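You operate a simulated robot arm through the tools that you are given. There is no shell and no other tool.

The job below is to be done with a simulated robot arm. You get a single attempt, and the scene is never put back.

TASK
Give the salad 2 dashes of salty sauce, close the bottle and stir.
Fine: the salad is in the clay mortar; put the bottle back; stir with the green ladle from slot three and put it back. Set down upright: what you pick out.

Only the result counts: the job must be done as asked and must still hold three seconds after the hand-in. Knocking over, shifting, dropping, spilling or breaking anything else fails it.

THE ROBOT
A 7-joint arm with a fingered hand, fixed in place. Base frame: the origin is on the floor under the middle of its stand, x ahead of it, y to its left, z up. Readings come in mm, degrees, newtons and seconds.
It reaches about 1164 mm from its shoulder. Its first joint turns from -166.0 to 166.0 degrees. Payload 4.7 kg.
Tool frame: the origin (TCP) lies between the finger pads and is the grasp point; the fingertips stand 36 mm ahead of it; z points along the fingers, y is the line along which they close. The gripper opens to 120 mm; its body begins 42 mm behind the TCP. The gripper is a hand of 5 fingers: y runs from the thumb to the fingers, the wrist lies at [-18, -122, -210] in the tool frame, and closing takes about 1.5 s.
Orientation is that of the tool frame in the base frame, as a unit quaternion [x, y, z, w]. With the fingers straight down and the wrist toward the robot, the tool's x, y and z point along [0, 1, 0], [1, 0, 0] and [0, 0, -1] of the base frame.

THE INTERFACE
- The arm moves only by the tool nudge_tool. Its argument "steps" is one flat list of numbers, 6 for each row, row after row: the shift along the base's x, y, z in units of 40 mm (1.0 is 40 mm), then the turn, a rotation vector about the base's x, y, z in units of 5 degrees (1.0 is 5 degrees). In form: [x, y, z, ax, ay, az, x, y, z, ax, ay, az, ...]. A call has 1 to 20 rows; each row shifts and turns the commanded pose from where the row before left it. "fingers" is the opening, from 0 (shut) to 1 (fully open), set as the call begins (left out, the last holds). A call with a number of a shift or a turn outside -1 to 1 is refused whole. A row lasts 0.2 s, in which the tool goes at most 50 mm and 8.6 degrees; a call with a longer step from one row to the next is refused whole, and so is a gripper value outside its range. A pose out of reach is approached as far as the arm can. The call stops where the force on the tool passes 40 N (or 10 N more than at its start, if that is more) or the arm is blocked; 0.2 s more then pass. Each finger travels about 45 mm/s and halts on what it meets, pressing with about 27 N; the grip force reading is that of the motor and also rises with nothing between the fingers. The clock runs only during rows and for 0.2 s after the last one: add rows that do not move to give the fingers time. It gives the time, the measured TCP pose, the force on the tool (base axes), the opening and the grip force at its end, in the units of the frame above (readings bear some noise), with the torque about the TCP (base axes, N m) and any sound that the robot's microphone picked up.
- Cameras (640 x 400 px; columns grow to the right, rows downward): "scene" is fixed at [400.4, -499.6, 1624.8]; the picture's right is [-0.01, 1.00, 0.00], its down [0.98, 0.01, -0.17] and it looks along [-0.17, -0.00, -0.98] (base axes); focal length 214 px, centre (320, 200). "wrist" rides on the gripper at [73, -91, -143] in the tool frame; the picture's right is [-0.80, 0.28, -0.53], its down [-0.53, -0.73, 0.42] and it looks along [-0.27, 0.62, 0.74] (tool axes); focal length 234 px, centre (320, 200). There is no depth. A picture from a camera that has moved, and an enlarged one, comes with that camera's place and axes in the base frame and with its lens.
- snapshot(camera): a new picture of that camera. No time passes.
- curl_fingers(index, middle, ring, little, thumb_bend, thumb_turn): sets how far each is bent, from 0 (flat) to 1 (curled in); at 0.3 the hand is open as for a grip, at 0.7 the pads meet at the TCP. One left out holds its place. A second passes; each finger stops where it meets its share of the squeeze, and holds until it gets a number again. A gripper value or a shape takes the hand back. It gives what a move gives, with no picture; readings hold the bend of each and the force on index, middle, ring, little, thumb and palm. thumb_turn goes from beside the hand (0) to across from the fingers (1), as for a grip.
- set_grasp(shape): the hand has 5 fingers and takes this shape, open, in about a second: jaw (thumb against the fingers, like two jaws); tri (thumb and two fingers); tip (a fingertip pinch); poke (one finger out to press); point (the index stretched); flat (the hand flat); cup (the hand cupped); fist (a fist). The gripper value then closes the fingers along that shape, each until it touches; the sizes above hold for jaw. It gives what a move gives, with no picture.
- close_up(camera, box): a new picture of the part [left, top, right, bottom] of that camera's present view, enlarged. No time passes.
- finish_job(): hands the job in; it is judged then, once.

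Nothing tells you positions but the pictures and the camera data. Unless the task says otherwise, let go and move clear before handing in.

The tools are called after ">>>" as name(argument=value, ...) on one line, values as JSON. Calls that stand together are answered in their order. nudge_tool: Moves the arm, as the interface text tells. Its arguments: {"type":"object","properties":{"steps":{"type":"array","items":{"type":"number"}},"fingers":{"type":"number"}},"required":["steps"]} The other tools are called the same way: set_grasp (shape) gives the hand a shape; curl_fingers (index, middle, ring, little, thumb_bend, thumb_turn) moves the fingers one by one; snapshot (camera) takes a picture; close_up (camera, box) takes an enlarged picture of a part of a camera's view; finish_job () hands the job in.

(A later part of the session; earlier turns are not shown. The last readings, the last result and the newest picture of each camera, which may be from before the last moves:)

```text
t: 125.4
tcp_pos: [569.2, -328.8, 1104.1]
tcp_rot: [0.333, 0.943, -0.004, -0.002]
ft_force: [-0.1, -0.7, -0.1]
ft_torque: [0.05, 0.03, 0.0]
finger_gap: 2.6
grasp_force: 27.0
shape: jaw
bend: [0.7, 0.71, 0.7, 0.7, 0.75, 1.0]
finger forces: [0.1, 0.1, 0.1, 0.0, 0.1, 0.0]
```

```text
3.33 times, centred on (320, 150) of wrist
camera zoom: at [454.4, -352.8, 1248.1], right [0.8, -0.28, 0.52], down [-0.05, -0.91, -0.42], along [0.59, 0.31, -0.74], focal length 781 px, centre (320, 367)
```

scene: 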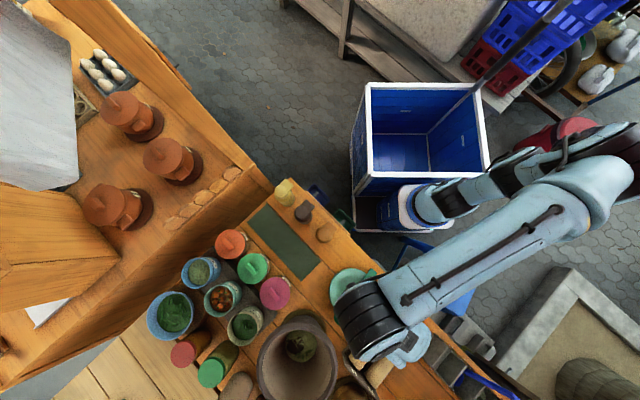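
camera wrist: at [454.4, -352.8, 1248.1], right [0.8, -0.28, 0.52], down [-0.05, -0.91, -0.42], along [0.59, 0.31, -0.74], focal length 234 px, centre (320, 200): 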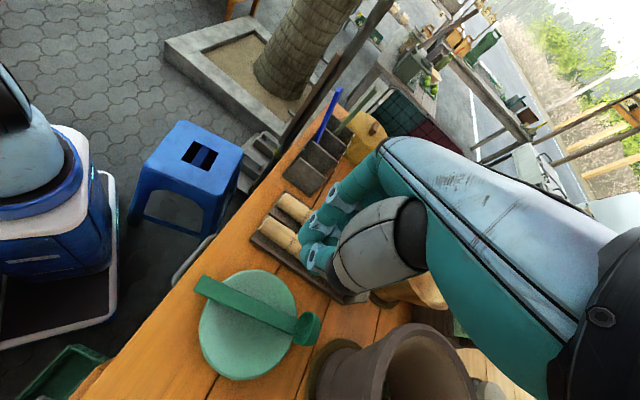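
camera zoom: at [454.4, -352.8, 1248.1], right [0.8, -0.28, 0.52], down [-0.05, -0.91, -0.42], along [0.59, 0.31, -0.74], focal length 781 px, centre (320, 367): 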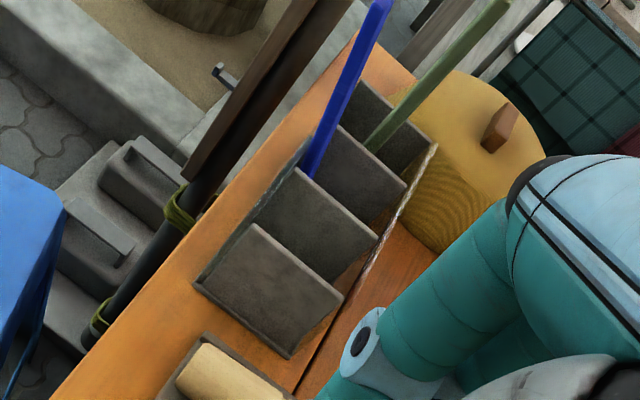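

The ladle lies across the plate's rim with the bowl to one side. I'll open the hand partly, centre it over the handle about 50 mm from its end and descend to z ≈ 930 to judge heights from a second viewpoint.

>>> nudge_tool(steps=[-0.085, 0.04, -0.5, 0, 0, 0, -0.085, 0.04, -0.8, 0, 0, 0, 0, 0, -0.8, 0, 0, 0, 0, 0, -0.8, 0, 0, 0, 0, 0, -0.8, 0, 0, 0, 0, 0, -0.6, 0, 0, 0], fingers=0.75)

>>> snapshot(camera="wrist")

>>> close_up(camera="wrist", box=[100, 160, 380, 390])

```text
t: 126.8
tcp_pos: [560.2, -325.1, 932.9]
tcp_rot: [0.333, 0.943, -0.003, -0.001]
ft_force: [0.1, -0.4, 0.1]
ft_torque: [-0.01, 0.0, -0.02]
finger_gap: 90.0
grasp_force: 0.2
shape: jaw
bend: [0.26, 0.36, 0.34, 0.34, 0.56, 0.99]
finger forces: [0.0, 0.0, 0.0, 0.0, 0.1, 0.1]
```

```text
taken
camera wrist: at [446.7, -349.3, 1076.1], right [0.8, -0.28, 0.52], down [-0.05, -0.91, -0.42], along [0.59, 0.31, -0.74], focal length 234 px, centre (320, 200)
```

wrist: 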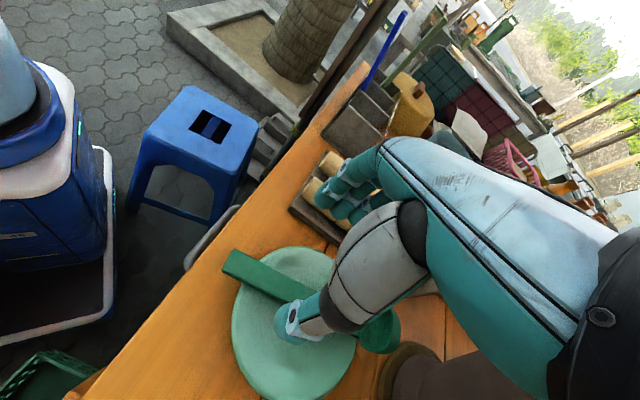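

```text
1.74 times, centred on (240, 275) of wrist
camera zoom: at [446.7, -349.3, 1076.1], right [0.8, -0.28, 0.52], down [-0.05, -0.91, -0.42], along [0.59, 0.31, -0.74], focal length 407 px, centre (459, 70)
```

zoom: 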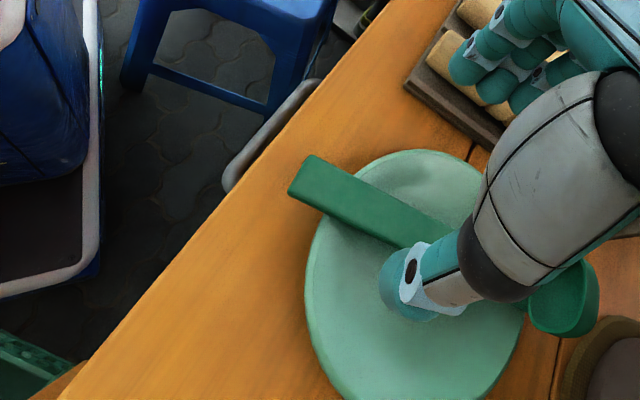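

>>> close_up(camera="wrist", box=[205, 235, 305, 325])

>>> close_up(camera="wrist", box=[340, 290, 420, 370])

>>> close_up(camera="scene", box=[325, 255, 395, 335])

```text
4.44 times, centred on (255, 280) of wrist
camera zoom: at [446.7, -349.3, 1076.1], right [0.8, -0.28, 0.52], down [-0.05, -0.91, -0.42], along [0.59, 0.31, -0.74], focal length 1041 px, centre (609, -156)
```

zoom: 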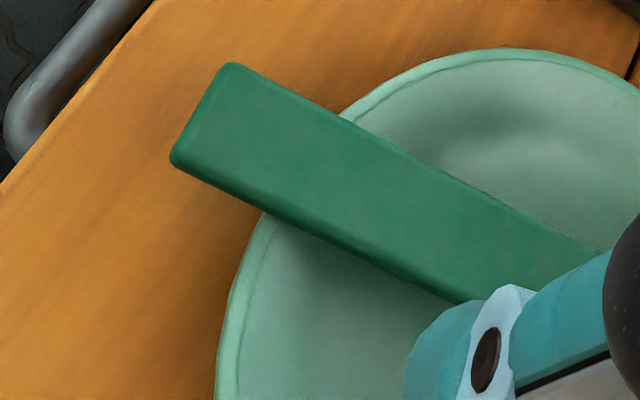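

```text
5.00 times, centred on (380, 330) of wrist
camera zoom: at [446.7, -349.3, 1076.1], right [0.8, -0.28, 0.52], down [-0.05, -0.91, -0.42], along [0.59, 0.31, -0.74], focal length 1171 px, centre (20, -450)
```

zoom: 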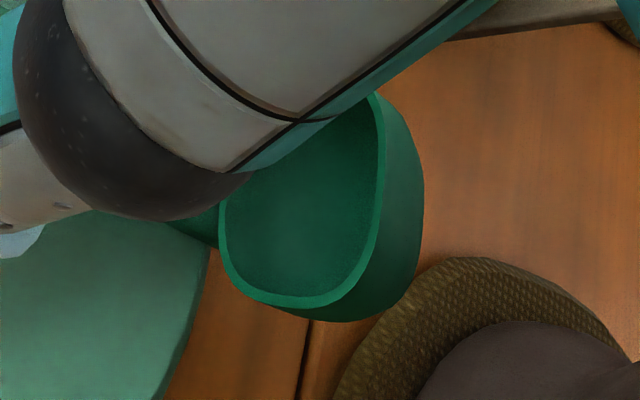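

```text
5.00 times, centred on (360, 295) of scene
camera zoom: at [400.4, -499.6, 1624.8], right [-0.01, 1.0, 0.0], down [0.98, 0.01, -0.17], along [-0.17, 0.0, -0.98], focal length 1072 px, centre (120, -275)
```

zoom: 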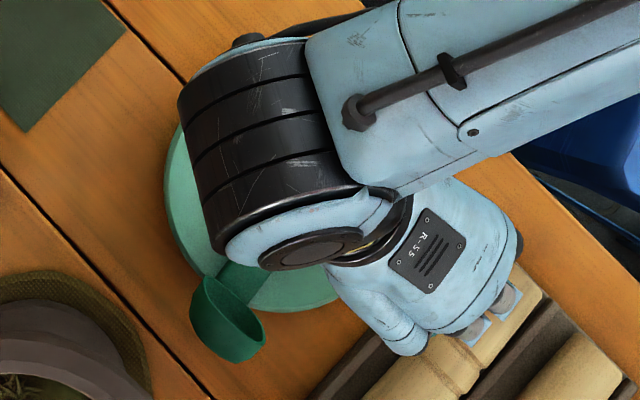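

The ladle has settled flat: the handle is about 25 mm wide with its top at z ≈ 817, and its centre line passes (553, -334). I'll shift 11 mm sideways to centre on it and go down, stopping a bit above grasp height.

>>> nudge_tool(steps=[-0.085, -0.11, -0.3, 0, 0, 0.1, -0.085, -0.11, -0.5, 0, 0, 0.1, 0, 0, -0.5, 0, 0, 0, 0, 0, -0.5, 0, 0, 0])

>>> snapshot(camera="wrist")

>>> close_up(camera="wrist", box=[200, 160, 420, 340])

```text
t: 127.8
tcp_pos: [555.2, -334.0, 859.7]
tcp_rot: [0.325, 0.946, -0.003, -0.001]
ft_force: [0.1, -0.2, 0.1]
ft_torque: [-0.01, 0.0, 0.0]
finger_gap: 90.0
grasp_force: 0.1
shape: jaw
bend: [0.26, 0.36, 0.34, 0.34, 0.56, 0.99]
finger forces: [0.1, 0.0, 0.0, 0.1, 0.1, 0.1]
```

```text
taken
camera wrist: at [441.0, -360.4, 1004.0], right [0.81, -0.27, 0.52], down [-0.03, -0.91, -0.42], along [0.59, 0.32, -0.74], focal length 234 px, centre (320, 200)
```

wrist: 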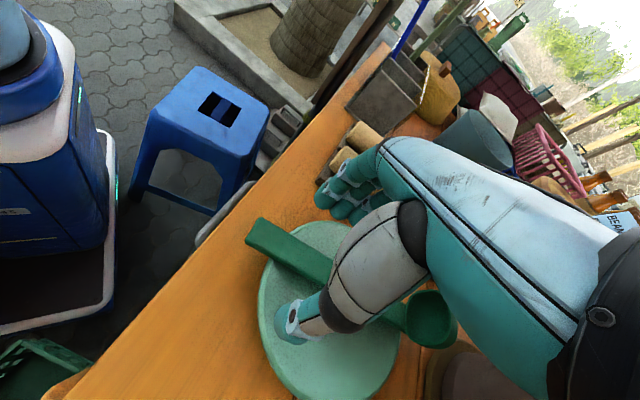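

```text
2.22 times, centred on (310, 250) of wrist
camera zoom: at [441.0, -360.4, 1004.0], right [0.81, -0.27, 0.52], down [-0.03, -0.91, -0.42], along [0.59, 0.32, -0.74], focal length 520 px, centre (342, 89)
```

zoom: 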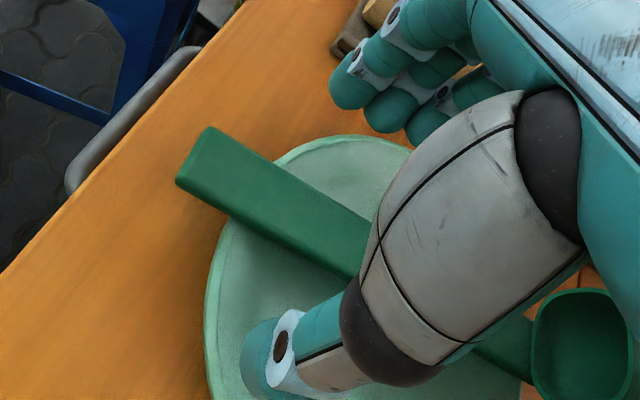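

Well centred. I'll lower to grasp height, shifting 4 mm so thumb and fingers reach the handle together.

>>> nudge_tool(steps=[0.03, 0.04, -0.2, 0, 0, 0, 0.03, 0.04, -0.15, 0, 0, 0])

>>> close_up(camera="wrist", box=[200, 160, 420, 340])

```text
t: 128.4
tcp_pos: [557.4, -331.5, 846.7]
tcp_rot: [0.325, 0.946, -0.004, -0.001]
ft_force: [0.5, 1.1, 0.1]
ft_torque: [-0.03, -0.02, 0.0]
finger_gap: 90.1
grasp_force: 0.0
shape: jaw
bend: [0.26, 0.36, 0.34, 0.34, 0.56, 0.99]
finger forces: [0.0, 0.0, 0.0, 0.1, 0.0, 0.0]
```

```text
2.22 times, centred on (310, 250) of wrist
camera zoom: at [443.5, -357.3, 990.1], right [0.81, -0.27, 0.52], down [-0.03, -0.91, -0.42], along [0.59, 0.32, -0.74], focal length 520 px, centre (342, 89)
```

zoom: 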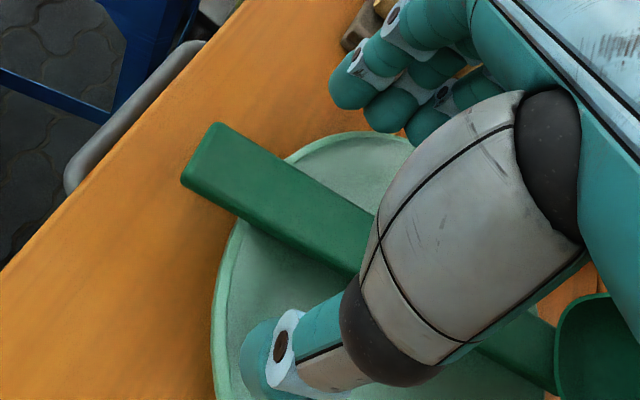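

>>> curl_fingers(index=0.48, middle=0.5, ring=0.5, little=0.48, thumb_bend=0.64)

>>> close_up(camera="wrist", box=[200, 160, 420, 340])

```text
t: 129.4
tcp_pos: [556.9, -331.3, 846.4]
tcp_rot: [0.325, 0.946, -0.003, -0.002]
ft_force: [-0.7, 0.1, 0.5]
ft_torque: [0.01, 0.04, 0.02]
finger_gap: 45.6
grasp_force: 0.2
shape: fingers
bend: [0.48, 0.5, 0.5, 0.48, 0.64, 0.99]
finger forces: [0.0, 0.0, 0.0, 0.0, 0.0, 0.1]
```

```text
2.22 times, centred on (310, 250) of wrist
camera zoom: at [443.5, -357.4, 990.4], right [0.81, -0.27, 0.52], down [-0.03, -0.91, -0.42], along [0.59, 0.32, -0.74], focal length 520 px, centre (342, 89)
```

zoom: 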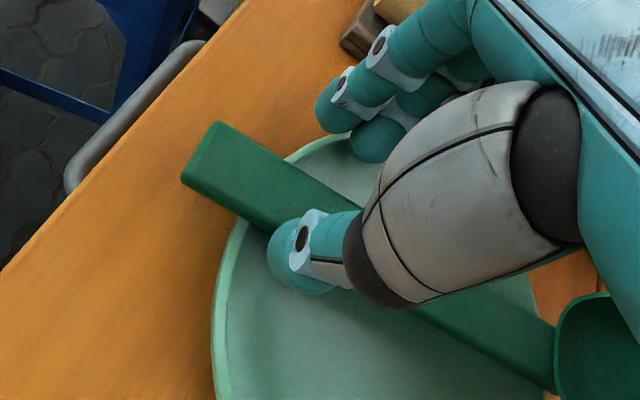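

>>> nudge_tool(steps=[0, 0, -0.07, 0, 0, 0, 0, 0, -0.07, 0, 0, 0])

>>> close_up(camera="wrist", box=[260, 160, 380, 280])

```text
t: 130.0
tcp_pos: [557.6, -331.0, 842.0]
tcp_rot: [0.325, 0.946, -0.004, 0.0]
ft_force: [-1.5, -2.5, 7.0]
ft_torque: [-0.1, 0.08, -0.01]
finger_gap: 46.3
grasp_force: 2.3
shape: fingers
bend: [0.48, 0.5, 0.5, 0.48, 0.64, 0.99]
finger forces: [0.0, 0.1, 0.0, 0.1, 4.6, 0.0]
```

```text
3.33 times, centred on (320, 220) of wrist
camera zoom: at [443.2, -357.4, 985.5], right [0.81, -0.27, 0.53], down [-0.03, -0.91, -0.42], along [0.59, 0.32, -0.74], focal length 781 px, centre (320, 133)
```

zoom: 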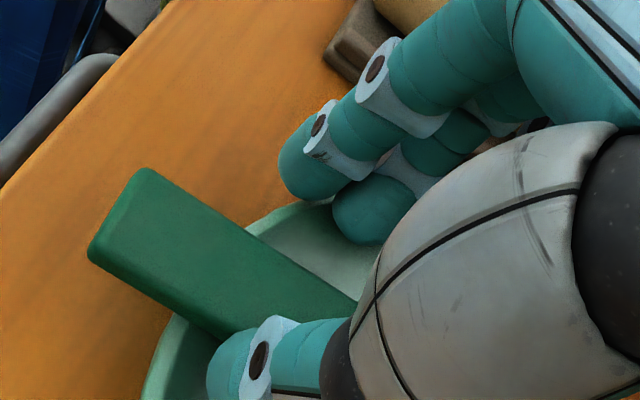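

The thumb tip just touched the plate. I'll raise 2 mm and close on the handle.

>>> nudge_tool(steps=[0, 0, 0.05, 0, 0, 0])

>>> curl_fingers(index=0.62, middle=0.64, ring=0.64, little=0.62, thumb_bend=0.72)

>>> close_up(camera="wrist", box=[230, 160, 390, 300])

```text
t: 130.4
tcp_pos: [557.3, -330.7, 842.8]
tcp_rot: [0.325, 0.946, -0.003, -0.001]
ft_force: [0.2, 0.8, -0.2]
ft_torque: [0.03, 0.01, -0.04]
finger_gap: 45.4
grasp_force: 0.1
shape: fingers
bend: [0.48, 0.5, 0.5, 0.48, 0.64, 0.99]
finger forces: [0.0, 0.1, 0.0, 0.1, 0.0, 0.0]
```

```text
t: 131.4
tcp_pos: [557.4, -329.6, 843.9]
tcp_rot: [0.325, 0.946, -0.003, 0.0]
ft_force: [0.5, 1.1, 10.4]
ft_torque: [-0.05, 0.04, 0.03]
finger_gap: 19.3
grasp_force: 8.3
shape: fingers
bend: [0.59, 0.62, 0.64, 0.62, 0.71, 0.99]
finger forces: [2.7, 3.2, 0.1, 0.0, 11.2, 0.0]
```

```text
2.86 times, centred on (310, 230) of wrist
camera zoom: at [443.3, -357.0, 987.2], right [0.81, -0.27, 0.52], down [-0.03, -0.91, -0.42], along [0.59, 0.32, -0.74], focal length 669 px, centre (349, 114)
```

zoom: 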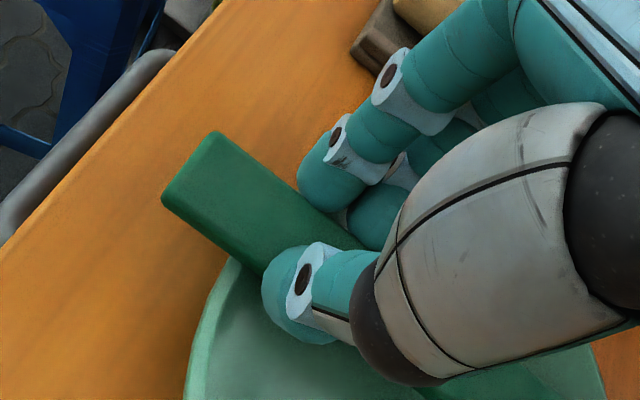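

>>> nudge_tool(steps=[0, 0, 0.04, 0, 0, 0])

>>> curl_fingers(index=0.8, middle=0.8, ring=0.8, little=0.8, thumb_bend=0.85)

>>> close_up(camera="wrist", box=[230, 160, 390, 300])

```text
t: 131.8
tcp_pos: [556.1, -331.5, 844.0]
tcp_rot: [0.325, 0.946, -0.003, -0.001]
ft_force: [1.2, -0.2, 3.8]
ft_torque: [0.0, -0.03, 0.03]
finger_gap: 19.0
grasp_force: 5.2
shape: fingers
bend: [0.59, 0.62, 0.64, 0.62, 0.71, 0.99]
finger forces: [2.2, 2.5, 0.0, 0.1, 6.1, 0.1]
```

```text
t: 132.8
tcp_pos: [556.9, -331.5, 844.1]
tcp_rot: [0.326, 0.945, -0.004, -0.001]
ft_force: [0.2, 0.7, 0.3]
ft_torque: [0.05, 0.06, -0.01]
finger_gap: 18.9
grasp_force: 22.5
shape: fingers
bend: [0.59, 0.66, 0.8, 0.8, 0.71, 0.96]
finger forces: [13.7, 8.5, 0.0, 0.0, 23.7, 0.1]
```

```text
2.86 times, centred on (310, 230) of wrist
camera zoom: at [443.3, -357.1, 988.2], right [0.81, -0.27, 0.52], down [-0.03, -0.91, -0.42], along [0.59, 0.32, -0.74], focal length 669 px, centre (349, 114)
```

zoom: 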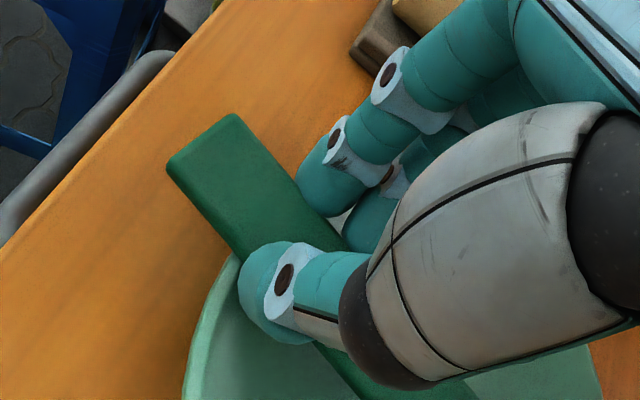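

Index, middle and thumb now hold the handle firmly (13.7, 8.5 and 23.7 N). I'll lift slowly and check.

>>> nudge_tool(steps=[0, 0, 0.1, 0, 0, 0, 0, 0, 0.15, 0, 0, 0, 0, 0, 0.15, 0, 0, 0, 0, 0, 0.2, 0, 0, 0])

>>> snapshot(camera="wrist")

>>> close_up(camera="scene", box=[310, 250, 430, 350])

```text
t: 133.8
tcp_pos: [556.3, -330.3, 867.9]
tcp_rot: [0.325, 0.946, -0.003, -0.001]
ft_force: [-0.4, 0.1, -0.9]
ft_torque: [0.04, 0.04, -0.03]
finger_gap: 18.7
grasp_force: 22.9
shape: fingers
bend: [0.59, 0.66, 0.8, 0.8, 0.71, 0.96]
finger forces: [13.4, 8.9, 0.1, 0.0, 23.5, 0.0]
```

```text
taken
camera wrist: at [443.3, -356.7, 1012.4], right [0.81, -0.27, 0.52], down [-0.03, -0.91, -0.42], along [0.59, 0.32, -0.74], focal length 234 px, centre (320, 200)
```

wrist: 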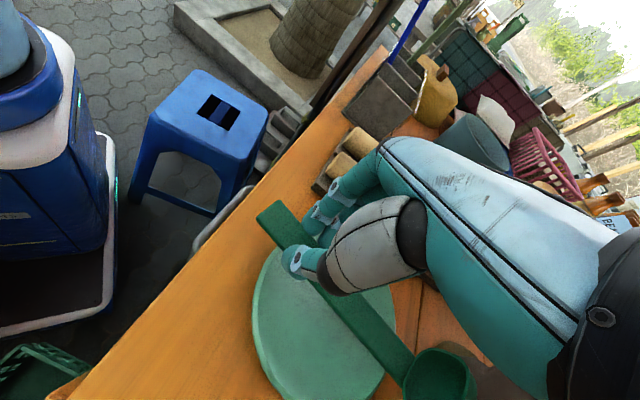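

```text
4.00 times, centred on (370, 300) of scene
camera zoom: at [400.4, -499.6, 1624.8], right [-0.01, 1.0, 0.0], down [0.98, 0.01, -0.17], along [-0.17, 0.0, -0.98], focal length 858 px, centre (120, -200)
```

zoom: 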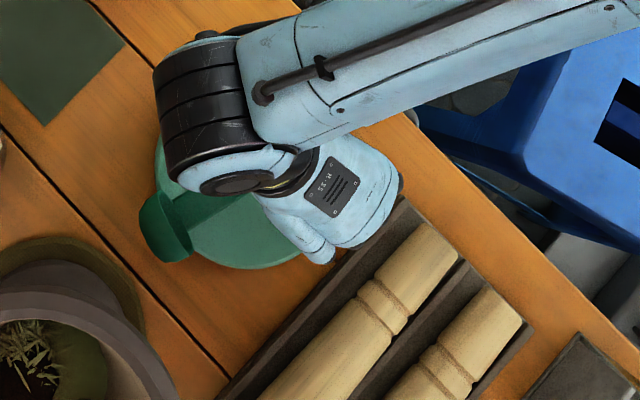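

The ladle is up and held; the plate stayed. I'll lift further at moderate speed and compare the handle's position in the hand to check for creep.

>>> nudge_tool(steps=[0, 0, 0.3, 0, 0, 0, 0, 0, 0.4, 0, 0, 0, 0, 0, 0.4, 0, 0, 0, 0, 0, 0.4, 0, 0, 0, 0, 0, 0.4, 0, 0, 0, 0, 0, 0.4, 0, 0, 0, 0, 0, 0.4, 0, 0, 0, 0, 0, 0.4, 0, 0, 0, 0, 0, 0.4, 0, 0, 0, 0, 0, 0.3, 0, 0, 0, 0, 0, 0.2, 0, 0, 0])

>>> snapshot(camera="wrist")

>>> close_up(camera="scene", box=[310, 240, 430, 350])

```text
t: 136.2
tcp_pos: [557.2, -330.7, 1027.7]
tcp_rot: [0.326, 0.945, -0.003, -0.001]
ft_force: [-0.2, 0.2, -0.3]
ft_torque: [0.08, 0.02, -0.03]
finger_gap: 19.2
grasp_force: 22.4
shape: fingers
bend: [0.59, 0.66, 0.8, 0.8, 0.71, 0.96]
finger forces: [13.3, 9.0, 0.1, 0.0, 23.5, 0.0]
```

```text
taken
camera wrist: at [443.4, -357.0, 1171.9], right [0.81, -0.27, 0.52], down [-0.03, -0.91, -0.42], along [0.59, 0.32, -0.74], focal length 234 px, centre (320, 200)
```

wrist: 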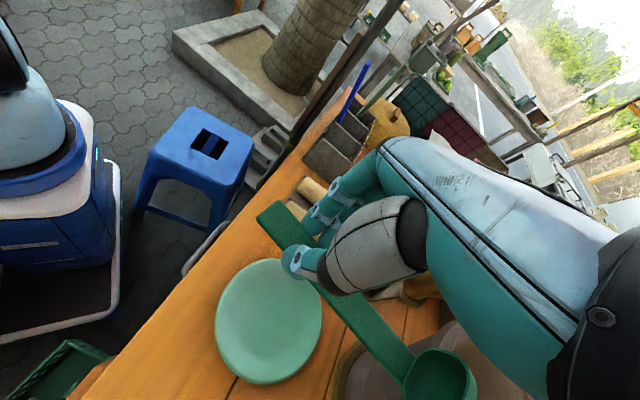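

```text
3.64 times, centred on (370, 295) of scene
camera zoom: at [400.4, -499.6, 1624.8], right [-0.01, 1.0, 0.0], down [0.98, 0.01, -0.17], along [-0.17, 0.0, -0.98], focal length 780 px, centre (138, -146)
```

zoom: 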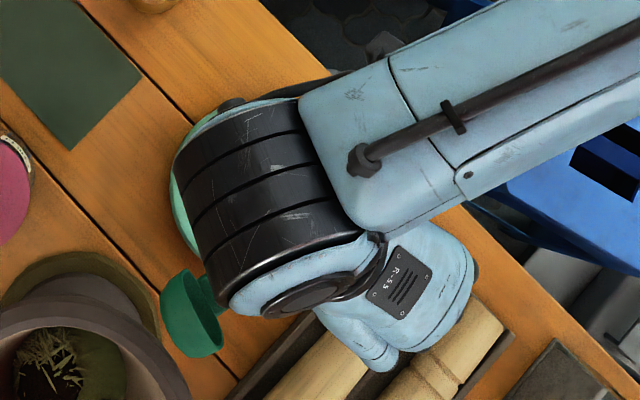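

The grip holds without creep. I'll rise and then turn the hand back, which brings the ladle to hang vertically, while moving toward the mortar.

>>> nudge_tool(steps=[0, 0, 0.4, 0, 0, 0, 0, 0, 0.5, 0, 0, 0, 0, 0, 0.5, 0, 0, 0, 0, 0, 0.5, 0, 0, 0, 0, 0, 0.5, 0, 0, 0, 0, 0, 0.5, 0, 0, 0, 0, 0, 0.3, 0, 0, 0])

>>> nudge_tool(steps=[0.1, -0.1, 0, 0.754, -0.01, -0.456, 0.1, -0.1, 0, 0.754, -0.01, -0.456, 0.1, -0.1, 0, 0.754, -0.01, -0.456, 0.1, -0.1, 0, 0.754, -0.01, -0.456, 0.1, -0.1, 0, 0.754, -0.01, -0.456, 0.1, -0.1, 0, 0.754, -0.01, -0.456, 0.1, -0.1, 0, 0.754, -0.01, -0.456, 0.1, -0.1, 0, 0.754, -0.01, -0.456, 0.1, -0.1, 0, 0.754, -0.01, -0.456, 0.1, -0.1, 0, 0.754, -0.01, -0.456, 0.1, -0.1, 0, 0.754, -0.01, -0.456, 0.1, -0.1, 0, 0.754, -0.01, -0.456, 0.1, -0.1, 0, 0.754, -0.01, -0.456])

>>> snapshot(camera="scene")

>>> snapshot(camera="wrist")

```text
t: 137.8
tcp_pos: [557.0, -329.7, 1155.9]
tcp_rot: [0.326, 0.945, -0.003, -0.001]
ft_force: [-0.4, 0.4, -1.8]
ft_torque: [0.05, 0.01, 0.0]
finger_gap: 18.9
grasp_force: 22.7
shape: fingers
bend: [0.59, 0.66, 0.8, 0.8, 0.71, 0.96]
finger forces: [13.2, 9.1, 0.1, 0.0, 23.5, 0.0]
```

```text
t: 140.6
tcp_pos: [610.0, -382.8, 1156.5]
tcp_rot: [0.519, 0.75, 0.388, -0.13]
ft_force: [0.2, 0.8, -0.6]
ft_torque: [0.02, 0.01, 0.06]
finger_gap: 19.2
grasp_force: 23.1
shape: fingers
bend: [0.59, 0.66, 0.8, 0.8, 0.71, 0.96]
finger forces: [12.8, 9.7, 0.1, 0.1, 23.6, 0.0]
```

```text
taken
```

scene: 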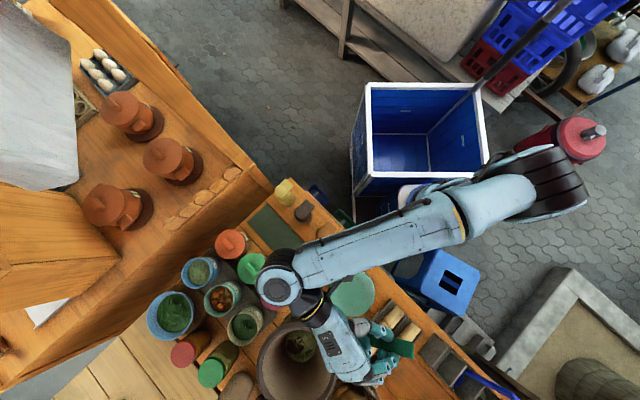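

```text
taken
camera wrist: at [467.5, -450.6, 1254.8], right [0.48, -0.88, -0.01], down [-0.33, -0.17, -0.93], along [0.81, 0.45, -0.37], focal length 234 px, centre (320, 200)
```

wrist: 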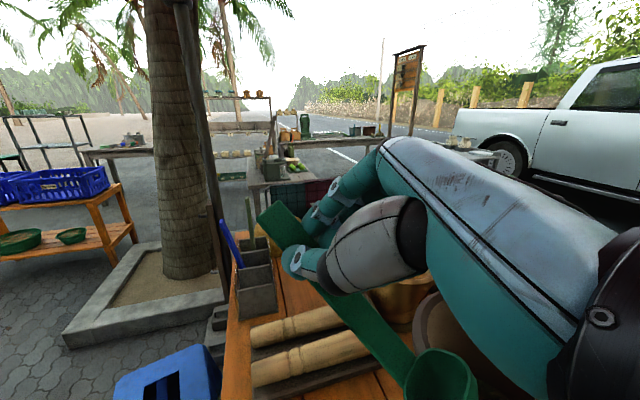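

Halfway and stable. I'll continue the turn.

>>> nudge_tool(steps=[0.12, -0.2, 0.05, 0.754, -0.01, -0.456, 0.12, -0.2, 0.05, 0.754, -0.01, -0.456, 0.12, -0.2, 0.05, 0.754, -0.01, -0.456, 0.12, -0.2, 0.05, 0.754, -0.01, -0.456, 0.12, -0.2, 0.05, 0.754, -0.01, -0.456, 0.12, -0.2, 0.05, 0.754, -0.01, -0.456, 0.12, -0.2, 0.05, 0.754, -0.01, -0.456, 0.12, -0.2, 0.05, 0.754, -0.01, -0.456, 0.12, -0.2, 0.05, 0.754, -0.01, -0.456, 0.12, -0.2, 0.05, 0.754, -0.01, -0.456, 0.12, -0.2, 0.05, 0.754, -0.01, -0.456, 0.12, -0.2, 0.05, 0.754, -0.01, -0.456, 0.12, -0.2, 0.05, 0.754, -0.01, -0.456])

>>> snapshot(camera="scene")

>>> snapshot(camera="wrist")

>>> close_up(camera="scene", box=[230, 270, 400, 400])

```text
t: 143.4
tcp_pos: [671.4, -487.3, 1181.1]
tcp_rot: [0.587, 0.371, 0.683, -0.227]
ft_force: [1.2, -0.3, -0.4]
ft_torque: [-0.02, 0.01, 0.0]
finger_gap: 19.0
grasp_force: 23.2
shape: fingers
bend: [0.59, 0.66, 0.8, 0.8, 0.71, 0.96]
finger forces: [12.0, 10.7, 0.0, 0.0, 23.3, 0.0]
```

```text
taken
```

scene: 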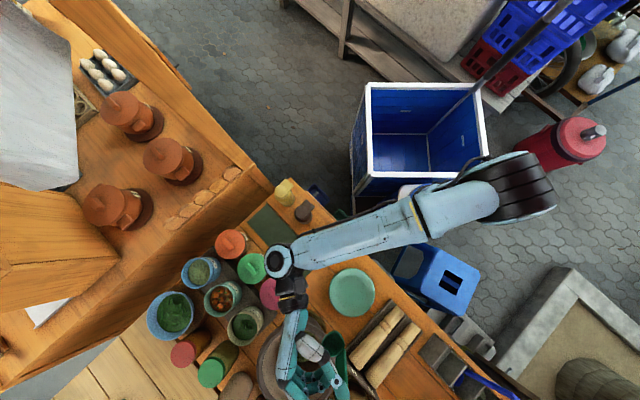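

```text
taken
camera wrist: at [496.5, -532.0, 1225.2], right [0.04, -0.68, -0.73], down [-0.17, 0.72, -0.68], along [0.98, 0.15, -0.08], focal length 234 px, centre (320, 200)
```

wrist: 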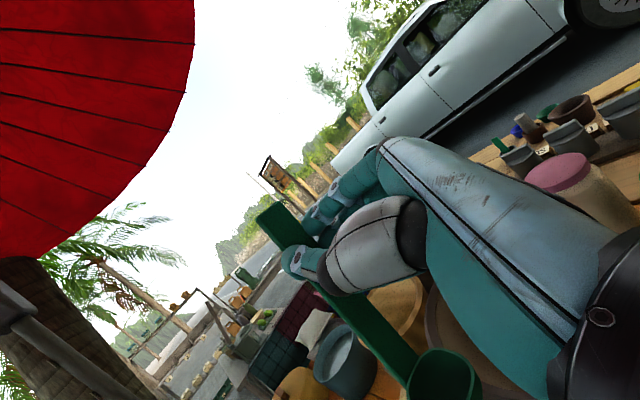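

```text
3.08 times, centred on (315, 335) of scene
camera zoom: at [400.4, -499.6, 1624.8], right [-0.01, 1.0, 0.0], down [0.98, 0.01, -0.17], along [-0.17, 0.0, -0.98], focal length 660 px, centre (335, -215)
```

zoom: 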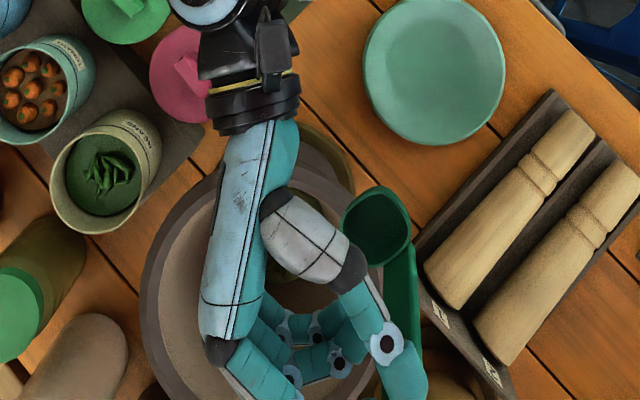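

The ladle hangs vertically, bowl opening up, with its bowl about 134 mm below the grip point. I'll move slowly until the bowl is above the mortar's centre.

>>> nudge_tool(steps=[0.2, -0.18, 0, 0, 0, 0, 0.3, -0.28, 0, 0, 0, 0, 0.35, -0.3, 0, 0, 0, 0, 0.35, -0.3, 0, 0, 0, 0, 0.35, -0.3, 0, 0, 0, 0, 0.35, -0.3, 0, 0, 0, 0, 0.3, -0.3, 0, 0, 0, 0, 0.2, -0.25, 0, 0, 0, 0, 0.1, -0.1, 0, 0, 0, 0])

>>> snapshot(camera="wrist")

>>> close_up(camera="scene", box=[230, 270, 400, 400])

```text
t: 145.4
tcp_pos: [772.8, -579.8, 1181.9]
tcp_rot: [0.587, 0.372, 0.682, -0.227]
ft_force: [-0.3, -0.5, -0.5]
ft_torque: [-0.02, 0.02, 0.02]
finger_gap: 18.9
grasp_force: 23.1
shape: fingers
bend: [0.59, 0.66, 0.8, 0.8, 0.71, 0.96]
finger forces: [12.0, 10.8, 0.1, 0.0, 23.3, 0.0]
```

```text
taken
camera wrist: at [597.7, -624.0, 1226.0], right [0.04, -0.68, -0.73], down [-0.17, 0.72, -0.68], along [0.98, 0.15, -0.08], focal length 234 px, centre (320, 200)
```

wrist: 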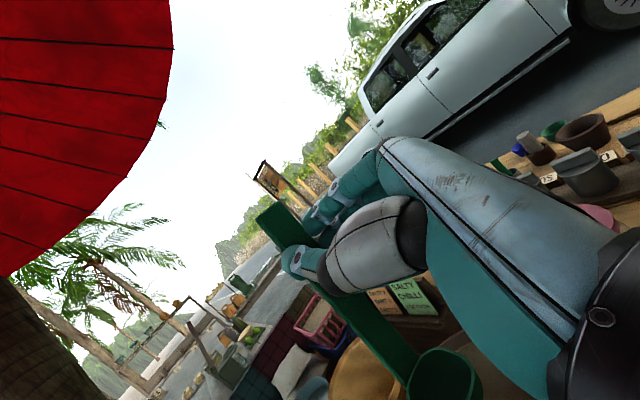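

```text
3.08 times, centred on (315, 335) of scene
camera zoom: at [400.4, -499.6, 1624.8], right [-0.01, 1.0, 0.0], down [0.98, 0.01, -0.17], along [-0.17, 0.0, -0.98], focal length 660 px, centre (335, -215)
```

zoom: 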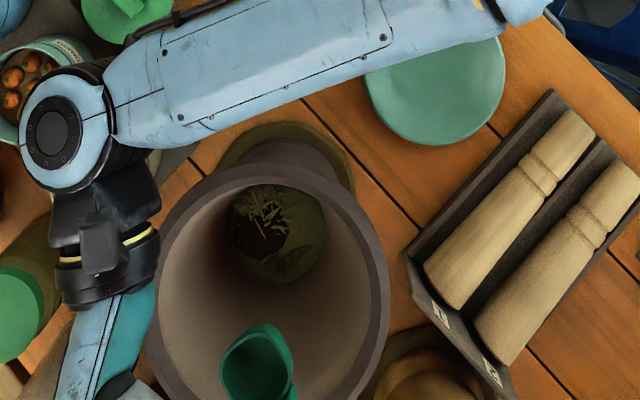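

Now I can see the bowl over the mortar: rim at z ≈ 961, axis near (755, -561), salad surface near z ≈ 847. To keep the wrist clear of the rim when lowering, I'll pitch the hand 20° downward and shift so that the bowl stays over the centre.

>>> nudge_tool(steps=[0.18, 0.22, 0.05, -0.618, 0.508, 0, 0.18, 0.22, 0.05, -0.618, 0.508, 0, 0.18, 0.22, 0.05, -0.618, 0.508, 0, 0.18, 0.22, 0.05, -0.618, 0.508, 0, 0.18, 0.22, 0.05, -0.618, 0.508, 0])

>>> snapshot(camera="wrist")

>>> close_up(camera="scene", box=[230, 270, 400, 400])

```text
t: 146.6
tcp_pos: [808.5, -535.3, 1190.8]
tcp_rot: [0.684, 0.434, 0.557, -0.186]
ft_force: [0.5, 0.1, -0.8]
ft_torque: [0.02, -0.07, 0.01]
finger_gap: 19.1
grasp_force: 22.7
shape: fingers
bend: [0.59, 0.66, 0.8, 0.8, 0.71, 0.96]
finger forces: [12.1, 10.5, 0.0, 0.0, 23.3, 0.0]
```

```text
taken
camera wrist: at [648.1, -562.1, 1282.4], right [-0.1, -0.85, -0.52], down [-0.33, 0.52, -0.79], along [0.94, 0.1, -0.33], focal length 234 px, centre (320, 200)
```

wrist: 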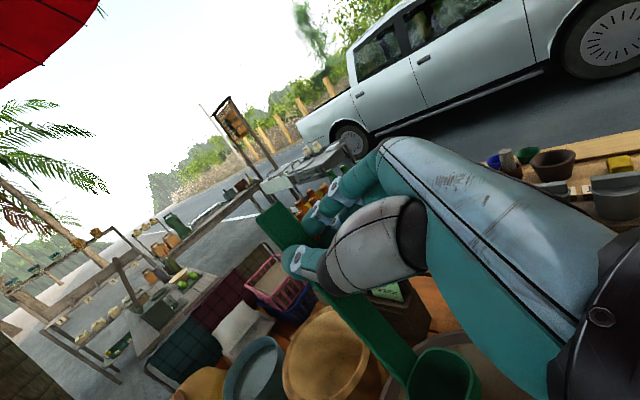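

```text
3.08 times, centred on (315, 335) of scene
camera zoom: at [400.4, -499.6, 1624.8], right [-0.01, 1.0, 0.0], down [0.98, 0.01, -0.17], along [-0.17, 0.0, -0.98], focal length 660 px, centre (335, -215)
```

zoom: 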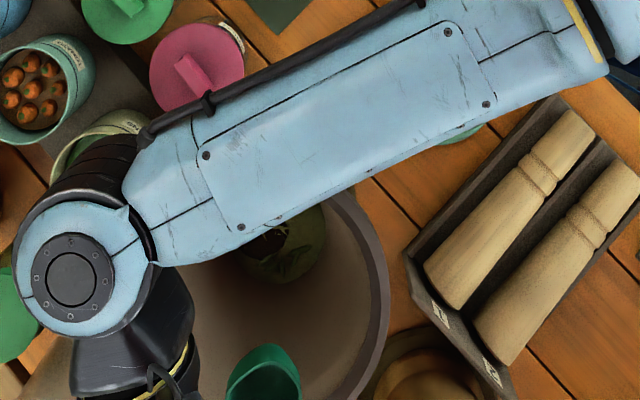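

The bowl is over the mortar's axis within a centimetre. I'll lower it into the mortar, first to well above the salad.

>>> nudge_tool(steps=[0, -0.06, -0.4, 0, 0, 0, 0, -0.06, -0.45, 0, 0, 0, 0, -0.06, -0.45, 0, 0, 0, 0, -0.05, -0.45, 0, 0, 0, 0, 0, -0.45, 0, 0, 0, 0, 0, -0.45, 0, 0, 0, 0, 0, -0.4, 0, 0, 0])

>>> snapshot(camera="wrist")

>>> close_up(camera="scene", box=[230, 290, 390, 400])

```text
t: 148.2
tcp_pos: [808.7, -543.3, 1070.4]
tcp_rot: [0.684, 0.433, 0.558, -0.185]
ft_force: [0.3, -0.7, -0.3]
ft_torque: [-0.06, 0.0, -0.04]
finger_gap: 19.1
grasp_force: 23.3
shape: fingers
bend: [0.59, 0.66, 0.8, 0.8, 0.71, 0.96]
finger forces: [12.1, 10.6, 0.0, 0.0, 23.3, 0.1]
```

```text
taken
camera wrist: at [648.1, -570.4, 1161.3], right [-0.1, -0.85, -0.52], down [-0.33, 0.52, -0.79], along [0.94, 0.1, -0.33], focal length 234 px, centre (320, 200)
```

wrist: 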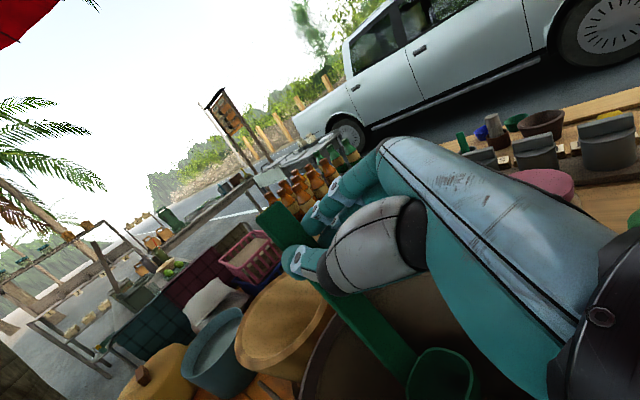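

```text
3.64 times, centred on (310, 345) of scene
camera zoom: at [400.4, -499.6, 1624.8], right [-0.01, 1.0, 0.0], down [0.98, 0.01, -0.17], along [-0.17, 0.0, -0.98], focal length 780 px, centre (356, -327)
```

zoom: 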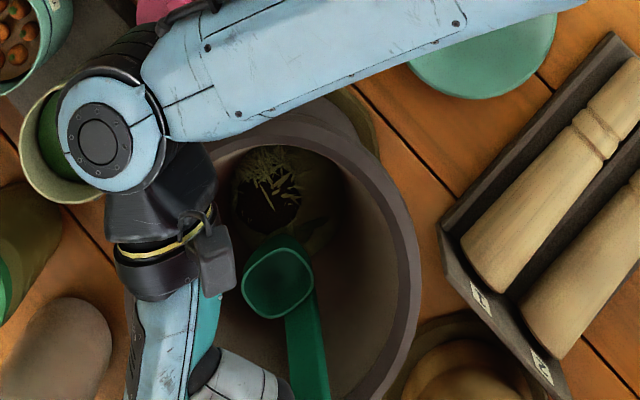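

The bowl is inside the mortar, well clear of its walls. I'll centre it and continue down in small steps, watching the force for contact with the salad.

>>> nudge_tool(steps=[-0.1, -0.06, -0.25, 0, 0, 0, -0.1, -0.06, -0.25, 0, 0, 0, 0, 0, -0.25, 0, 0, 0, 0, 0, -0.25, 0, 0, 0])

>>> close_up(camera="scene", box=[230, 290, 390, 400])

>>> snapshot(camera="wrist")

```text
t: 149.2
tcp_pos: [799.3, -548.3, 1030.7]
tcp_rot: [0.685, 0.432, 0.558, -0.185]
ft_force: [-1.5, -0.3, -0.4]
ft_torque: [-0.01, -0.02, -0.01]
finger_gap: 18.7
grasp_force: 23.0
shape: fingers
bend: [0.59, 0.66, 0.8, 0.8, 0.71, 0.96]
finger forces: [12.2, 10.6, 0.1, 0.0, 23.3, 0.0]
```

```text
3.64 times, centred on (310, 345) of scene
camera zoom: at [400.4, -499.6, 1624.8], right [-0.01, 1.0, 0.0], down [0.98, 0.01, -0.17], along [-0.17, 0.0, -0.98], focal length 780 px, centre (356, -327)
```

zoom: 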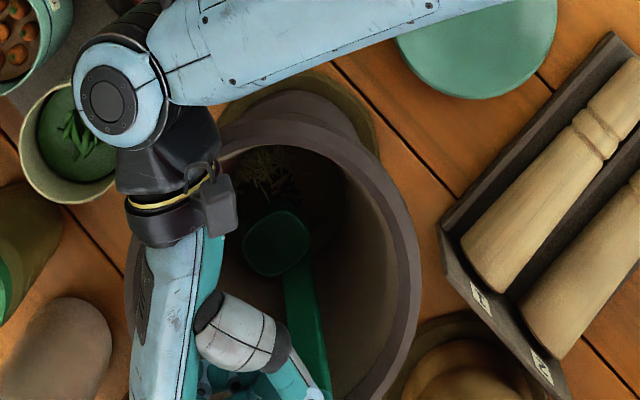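

```text
taken
camera wrist: at [639.9, -575.9, 1121.0], right [-0.1, -0.85, -0.52], down [-0.33, 0.52, -0.79], along [0.94, 0.1, -0.33], focal length 234 px, centre (320, 200)
```

wrist: 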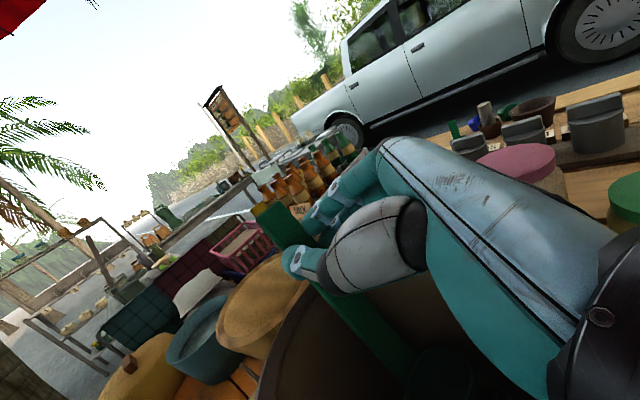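

>>> nudge_tool(steps=[0, 0, -0.15, 0, 0, 0, 0, 0, -0.15, 0, 0, 0])

>>> nudge_tool(steps=[0, 0, -0.1, 0, 0, 0, 0, 0, -0.1, 0, 0, 0])

>>> close_up(camera="scene", box=[260, 300, 340, 370])

```text
t: 149.8
tcp_pos: [800.6, -549.7, 1018.8]
tcp_rot: [0.683, 0.433, 0.558, -0.186]
ft_force: [-0.2, -0.2, -0.1]
ft_torque: [-0.01, -0.01, 0.0]
finger_gap: 18.9
grasp_force: 23.0
shape: fingers
bend: [0.59, 0.66, 0.8, 0.8, 0.71, 0.96]
finger forces: [12.2, 10.6, 0.0, 0.1, 23.3, 0.0]
```

```text
t: 150.4
tcp_pos: [800.0, -550.3, 1009.9]
tcp_rot: [0.683, 0.434, 0.558, -0.185]
ft_force: [1.1, -0.1, -0.9]
ft_torque: [-0.02, 0.02, 0.0]
finger_gap: 18.8
grasp_force: 22.9
shape: fingers
bend: [0.59, 0.66, 0.8, 0.8, 0.71, 0.96]
finger forces: [12.1, 10.6, 0.1, 0.1, 23.3, 0.0]
```

```text
5.71 times, centred on (300, 335) of scene
camera zoom: at [400.4, -499.6, 1624.8], right [-0.01, 1.0, 0.0], down [0.98, 0.01, -0.17], along [-0.17, 0.0, -0.98], focal length 1226 px, centre (434, -571)
```

zoom: 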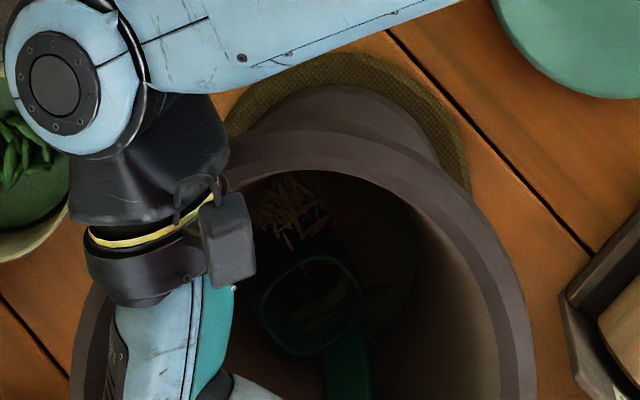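

>>> nudge_tool(steps=[0, 0, -0.1, 0, 0, 0, 0, 0, -0.1, 0, 0, 0])

>>> close_up(camera="scene", box=[260, 300, 340, 370])

```text
t: 151.0
tcp_pos: [799.4, -548.0, 1004.0]
tcp_rot: [0.683, 0.435, 0.557, -0.186]
ft_force: [-3.3, 9.3, 7.0]
ft_torque: [-0.5, 0.26, -0.57]
finger_gap: 19.1
grasp_force: 28.9
shape: fingers
bend: [0.59, 0.66, 0.8, 0.8, 0.71, 0.96]
finger forces: [12.1, 10.6, 0.1, 11.5, 23.3, 0.0]
```

```text
5.71 times, centred on (300, 335) of scene
camera zoom: at [400.4, -499.6, 1624.8], right [-0.01, 1.0, 0.0], down [0.98, 0.01, -0.17], along [-0.17, 0.0, -0.98], focal length 1226 px, centre (434, -571)
```

zoom: 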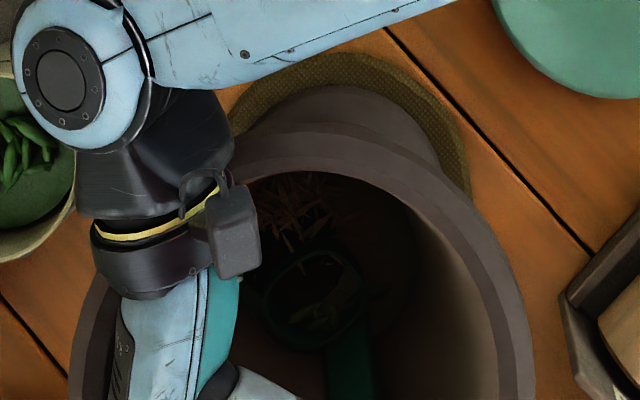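

The bowl touched the mortar's bottom (the handle pressed on the little finger). I'll raise 7 mm so that it sits in the salad without touching, re-centre slightly and check forces.

>>> nudge_tool(steps=[0, 0, 0.1, 0, 0, 0, -0.05, 0.08, 0.08, 0, 0, 0])

>>> close_up(camera="scene", box=[260, 300, 340, 370])

>>> snapshot(camera="wrist")

```text
t: 151.6
tcp_pos: [797.6, -547.6, 1009.0]
tcp_rot: [0.684, 0.431, 0.557, -0.186]
ft_force: [1.0, -0.1, 0.2]
ft_torque: [-0.01, -0.05, 0.0]
finger_gap: 18.9
grasp_force: 23.2
shape: fingers
bend: [0.59, 0.66, 0.8, 0.8, 0.71, 0.96]
finger forces: [12.1, 10.6, 0.0, 0.0, 23.4, 0.0]
```

```text
5.71 times, centred on (300, 335) of scene
camera zoom: at [400.4, -499.6, 1624.8], right [-0.01, 1.0, 0.0], down [0.98, 0.01, -0.17], along [-0.17, 0.0, -0.98], focal length 1226 px, centre (434, -571)
```

zoom: 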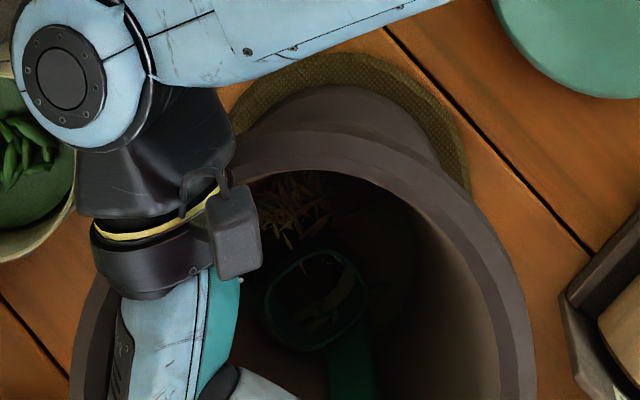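

```text
taken
camera wrist: at [637.8, -573.6, 1099.6], right [-0.1, -0.85, -0.52], down [-0.33, 0.52, -0.79], along [0.94, 0.09, -0.33], focal length 234 px, centre (320, 200)
```

wrist: 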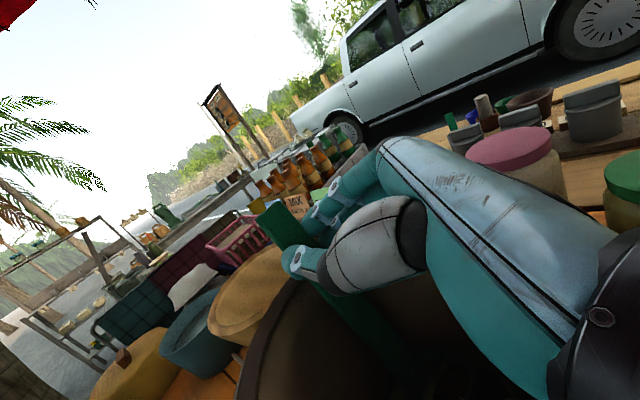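

No forces, and the bowl sits in the middle of the salad. I'll stir with one slow circle of 14 mm radius first.

>>> nudge_tool(steps=[0.175, 0, 0, 0, 0, 0, 0.175, 0, 0, 0, 0, 0, -0.047, 0.175, 0, 0, 0, 0, -0.128, 0.128, 0, 0, 0, 0, -0.175, 0.047, 0, 0, 0, 0, -0.175, -0.047, 0, 0, 0, 0, -0.128, -0.128, 0, 0, 0, 0, -0.047, -0.175, 0, 0, 0, 0, 0.047, -0.175, 0, 0, 0, 0, 0.128, -0.128, 0, 0, 0, 0, 0.175, -0.047, 0, 0, 0, 0, 0.175, 0.047, 0, 0, 0, 0, 0.128, 0.128, 0, 0, 0, 0, 0.047, 0.175, 0, 0, 0, 0])

>>> close_up(camera="scene", box=[260, 300, 340, 370])

```text
t: 154.6
tcp_pos: [811.6, -545.9, 1009.2]
tcp_rot: [0.684, 0.433, 0.557, -0.186]
ft_force: [-5.6, -5.7, 6.2]
ft_torque: [-0.15, 0.1, 0.1]
finger_gap: 17.8
grasp_force: 26.6
shape: fingers
bend: [0.59, 0.72, 0.8, 0.8, 0.73, 0.94]
finger forces: [11.1, 12.5, 2.8, 0.0, 26.9, 0.0]
```

```text
5.71 times, centred on (300, 335) of scene
camera zoom: at [400.4, -499.6, 1624.8], right [-0.01, 1.0, 0.0], down [0.98, 0.01, -0.17], along [-0.17, 0.0, -0.98], focal length 1226 px, centre (434, -571)
```

zoom: 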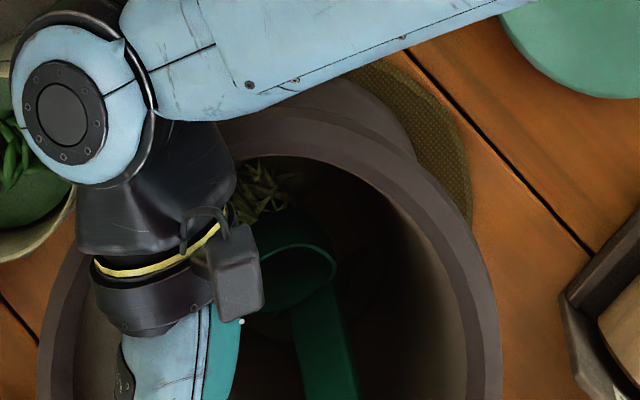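

The circle was too wide: the bowl pushed on the inner wall and the mortar slid about 15 mm toward -y. I'll relieve this at once by lifting slightly and moving to the mortar's present centre.

>>> nudge_tool(steps=[-0.05, -0.05, 0.15, 0, 0, 0, -0.1, -0.12, 0.15, 0, 0, 0, -0.1, -0.12, 0.1, 0, 0, 0])

>>> close_up(camera="scene", box=[230, 290, 390, 400])

>>> snapshot(camera="wrist")

```text
t: 155.4
tcp_pos: [801.7, -556.6, 1024.8]
tcp_rot: [0.683, 0.433, 0.558, -0.187]
ft_force: [0.0, -0.7, -1.5]
ft_torque: [0.0, -0.01, -0.01]
finger_gap: 17.5
grasp_force: 23.3
shape: fingers
bend: [0.59, 0.67, 0.8, 0.8, 0.72, 0.95]
finger forces: [12.1, 11.5, 0.1, 0.1, 23.0, 0.1]
```

```text
3.64 times, centred on (310, 345) of scene
camera zoom: at [400.4, -499.6, 1624.8], right [-0.01, 1.0, 0.0], down [0.98, 0.01, -0.17], along [-0.17, 0.0, -0.98], focal length 780 px, centre (356, -327)
```

zoom: 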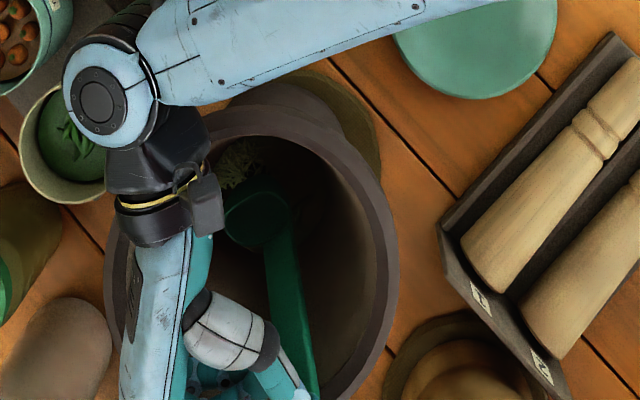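

```text
taken
camera wrist: at [642.0, -584.2, 1116.0], right [-0.1, -0.85, -0.52], down [-0.33, 0.52, -0.79], along [0.94, 0.1, -0.33], focal length 234 px, centre (320, 200)
```

wrist: 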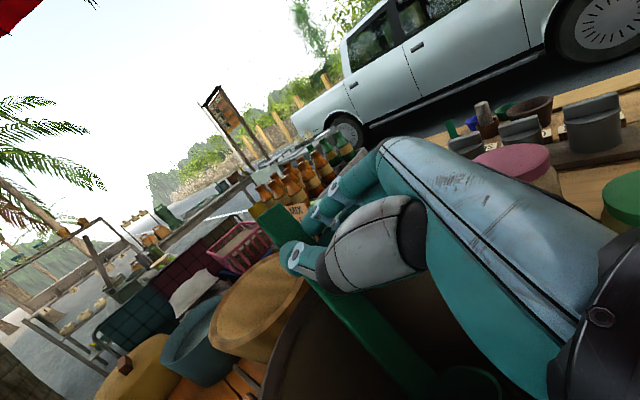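

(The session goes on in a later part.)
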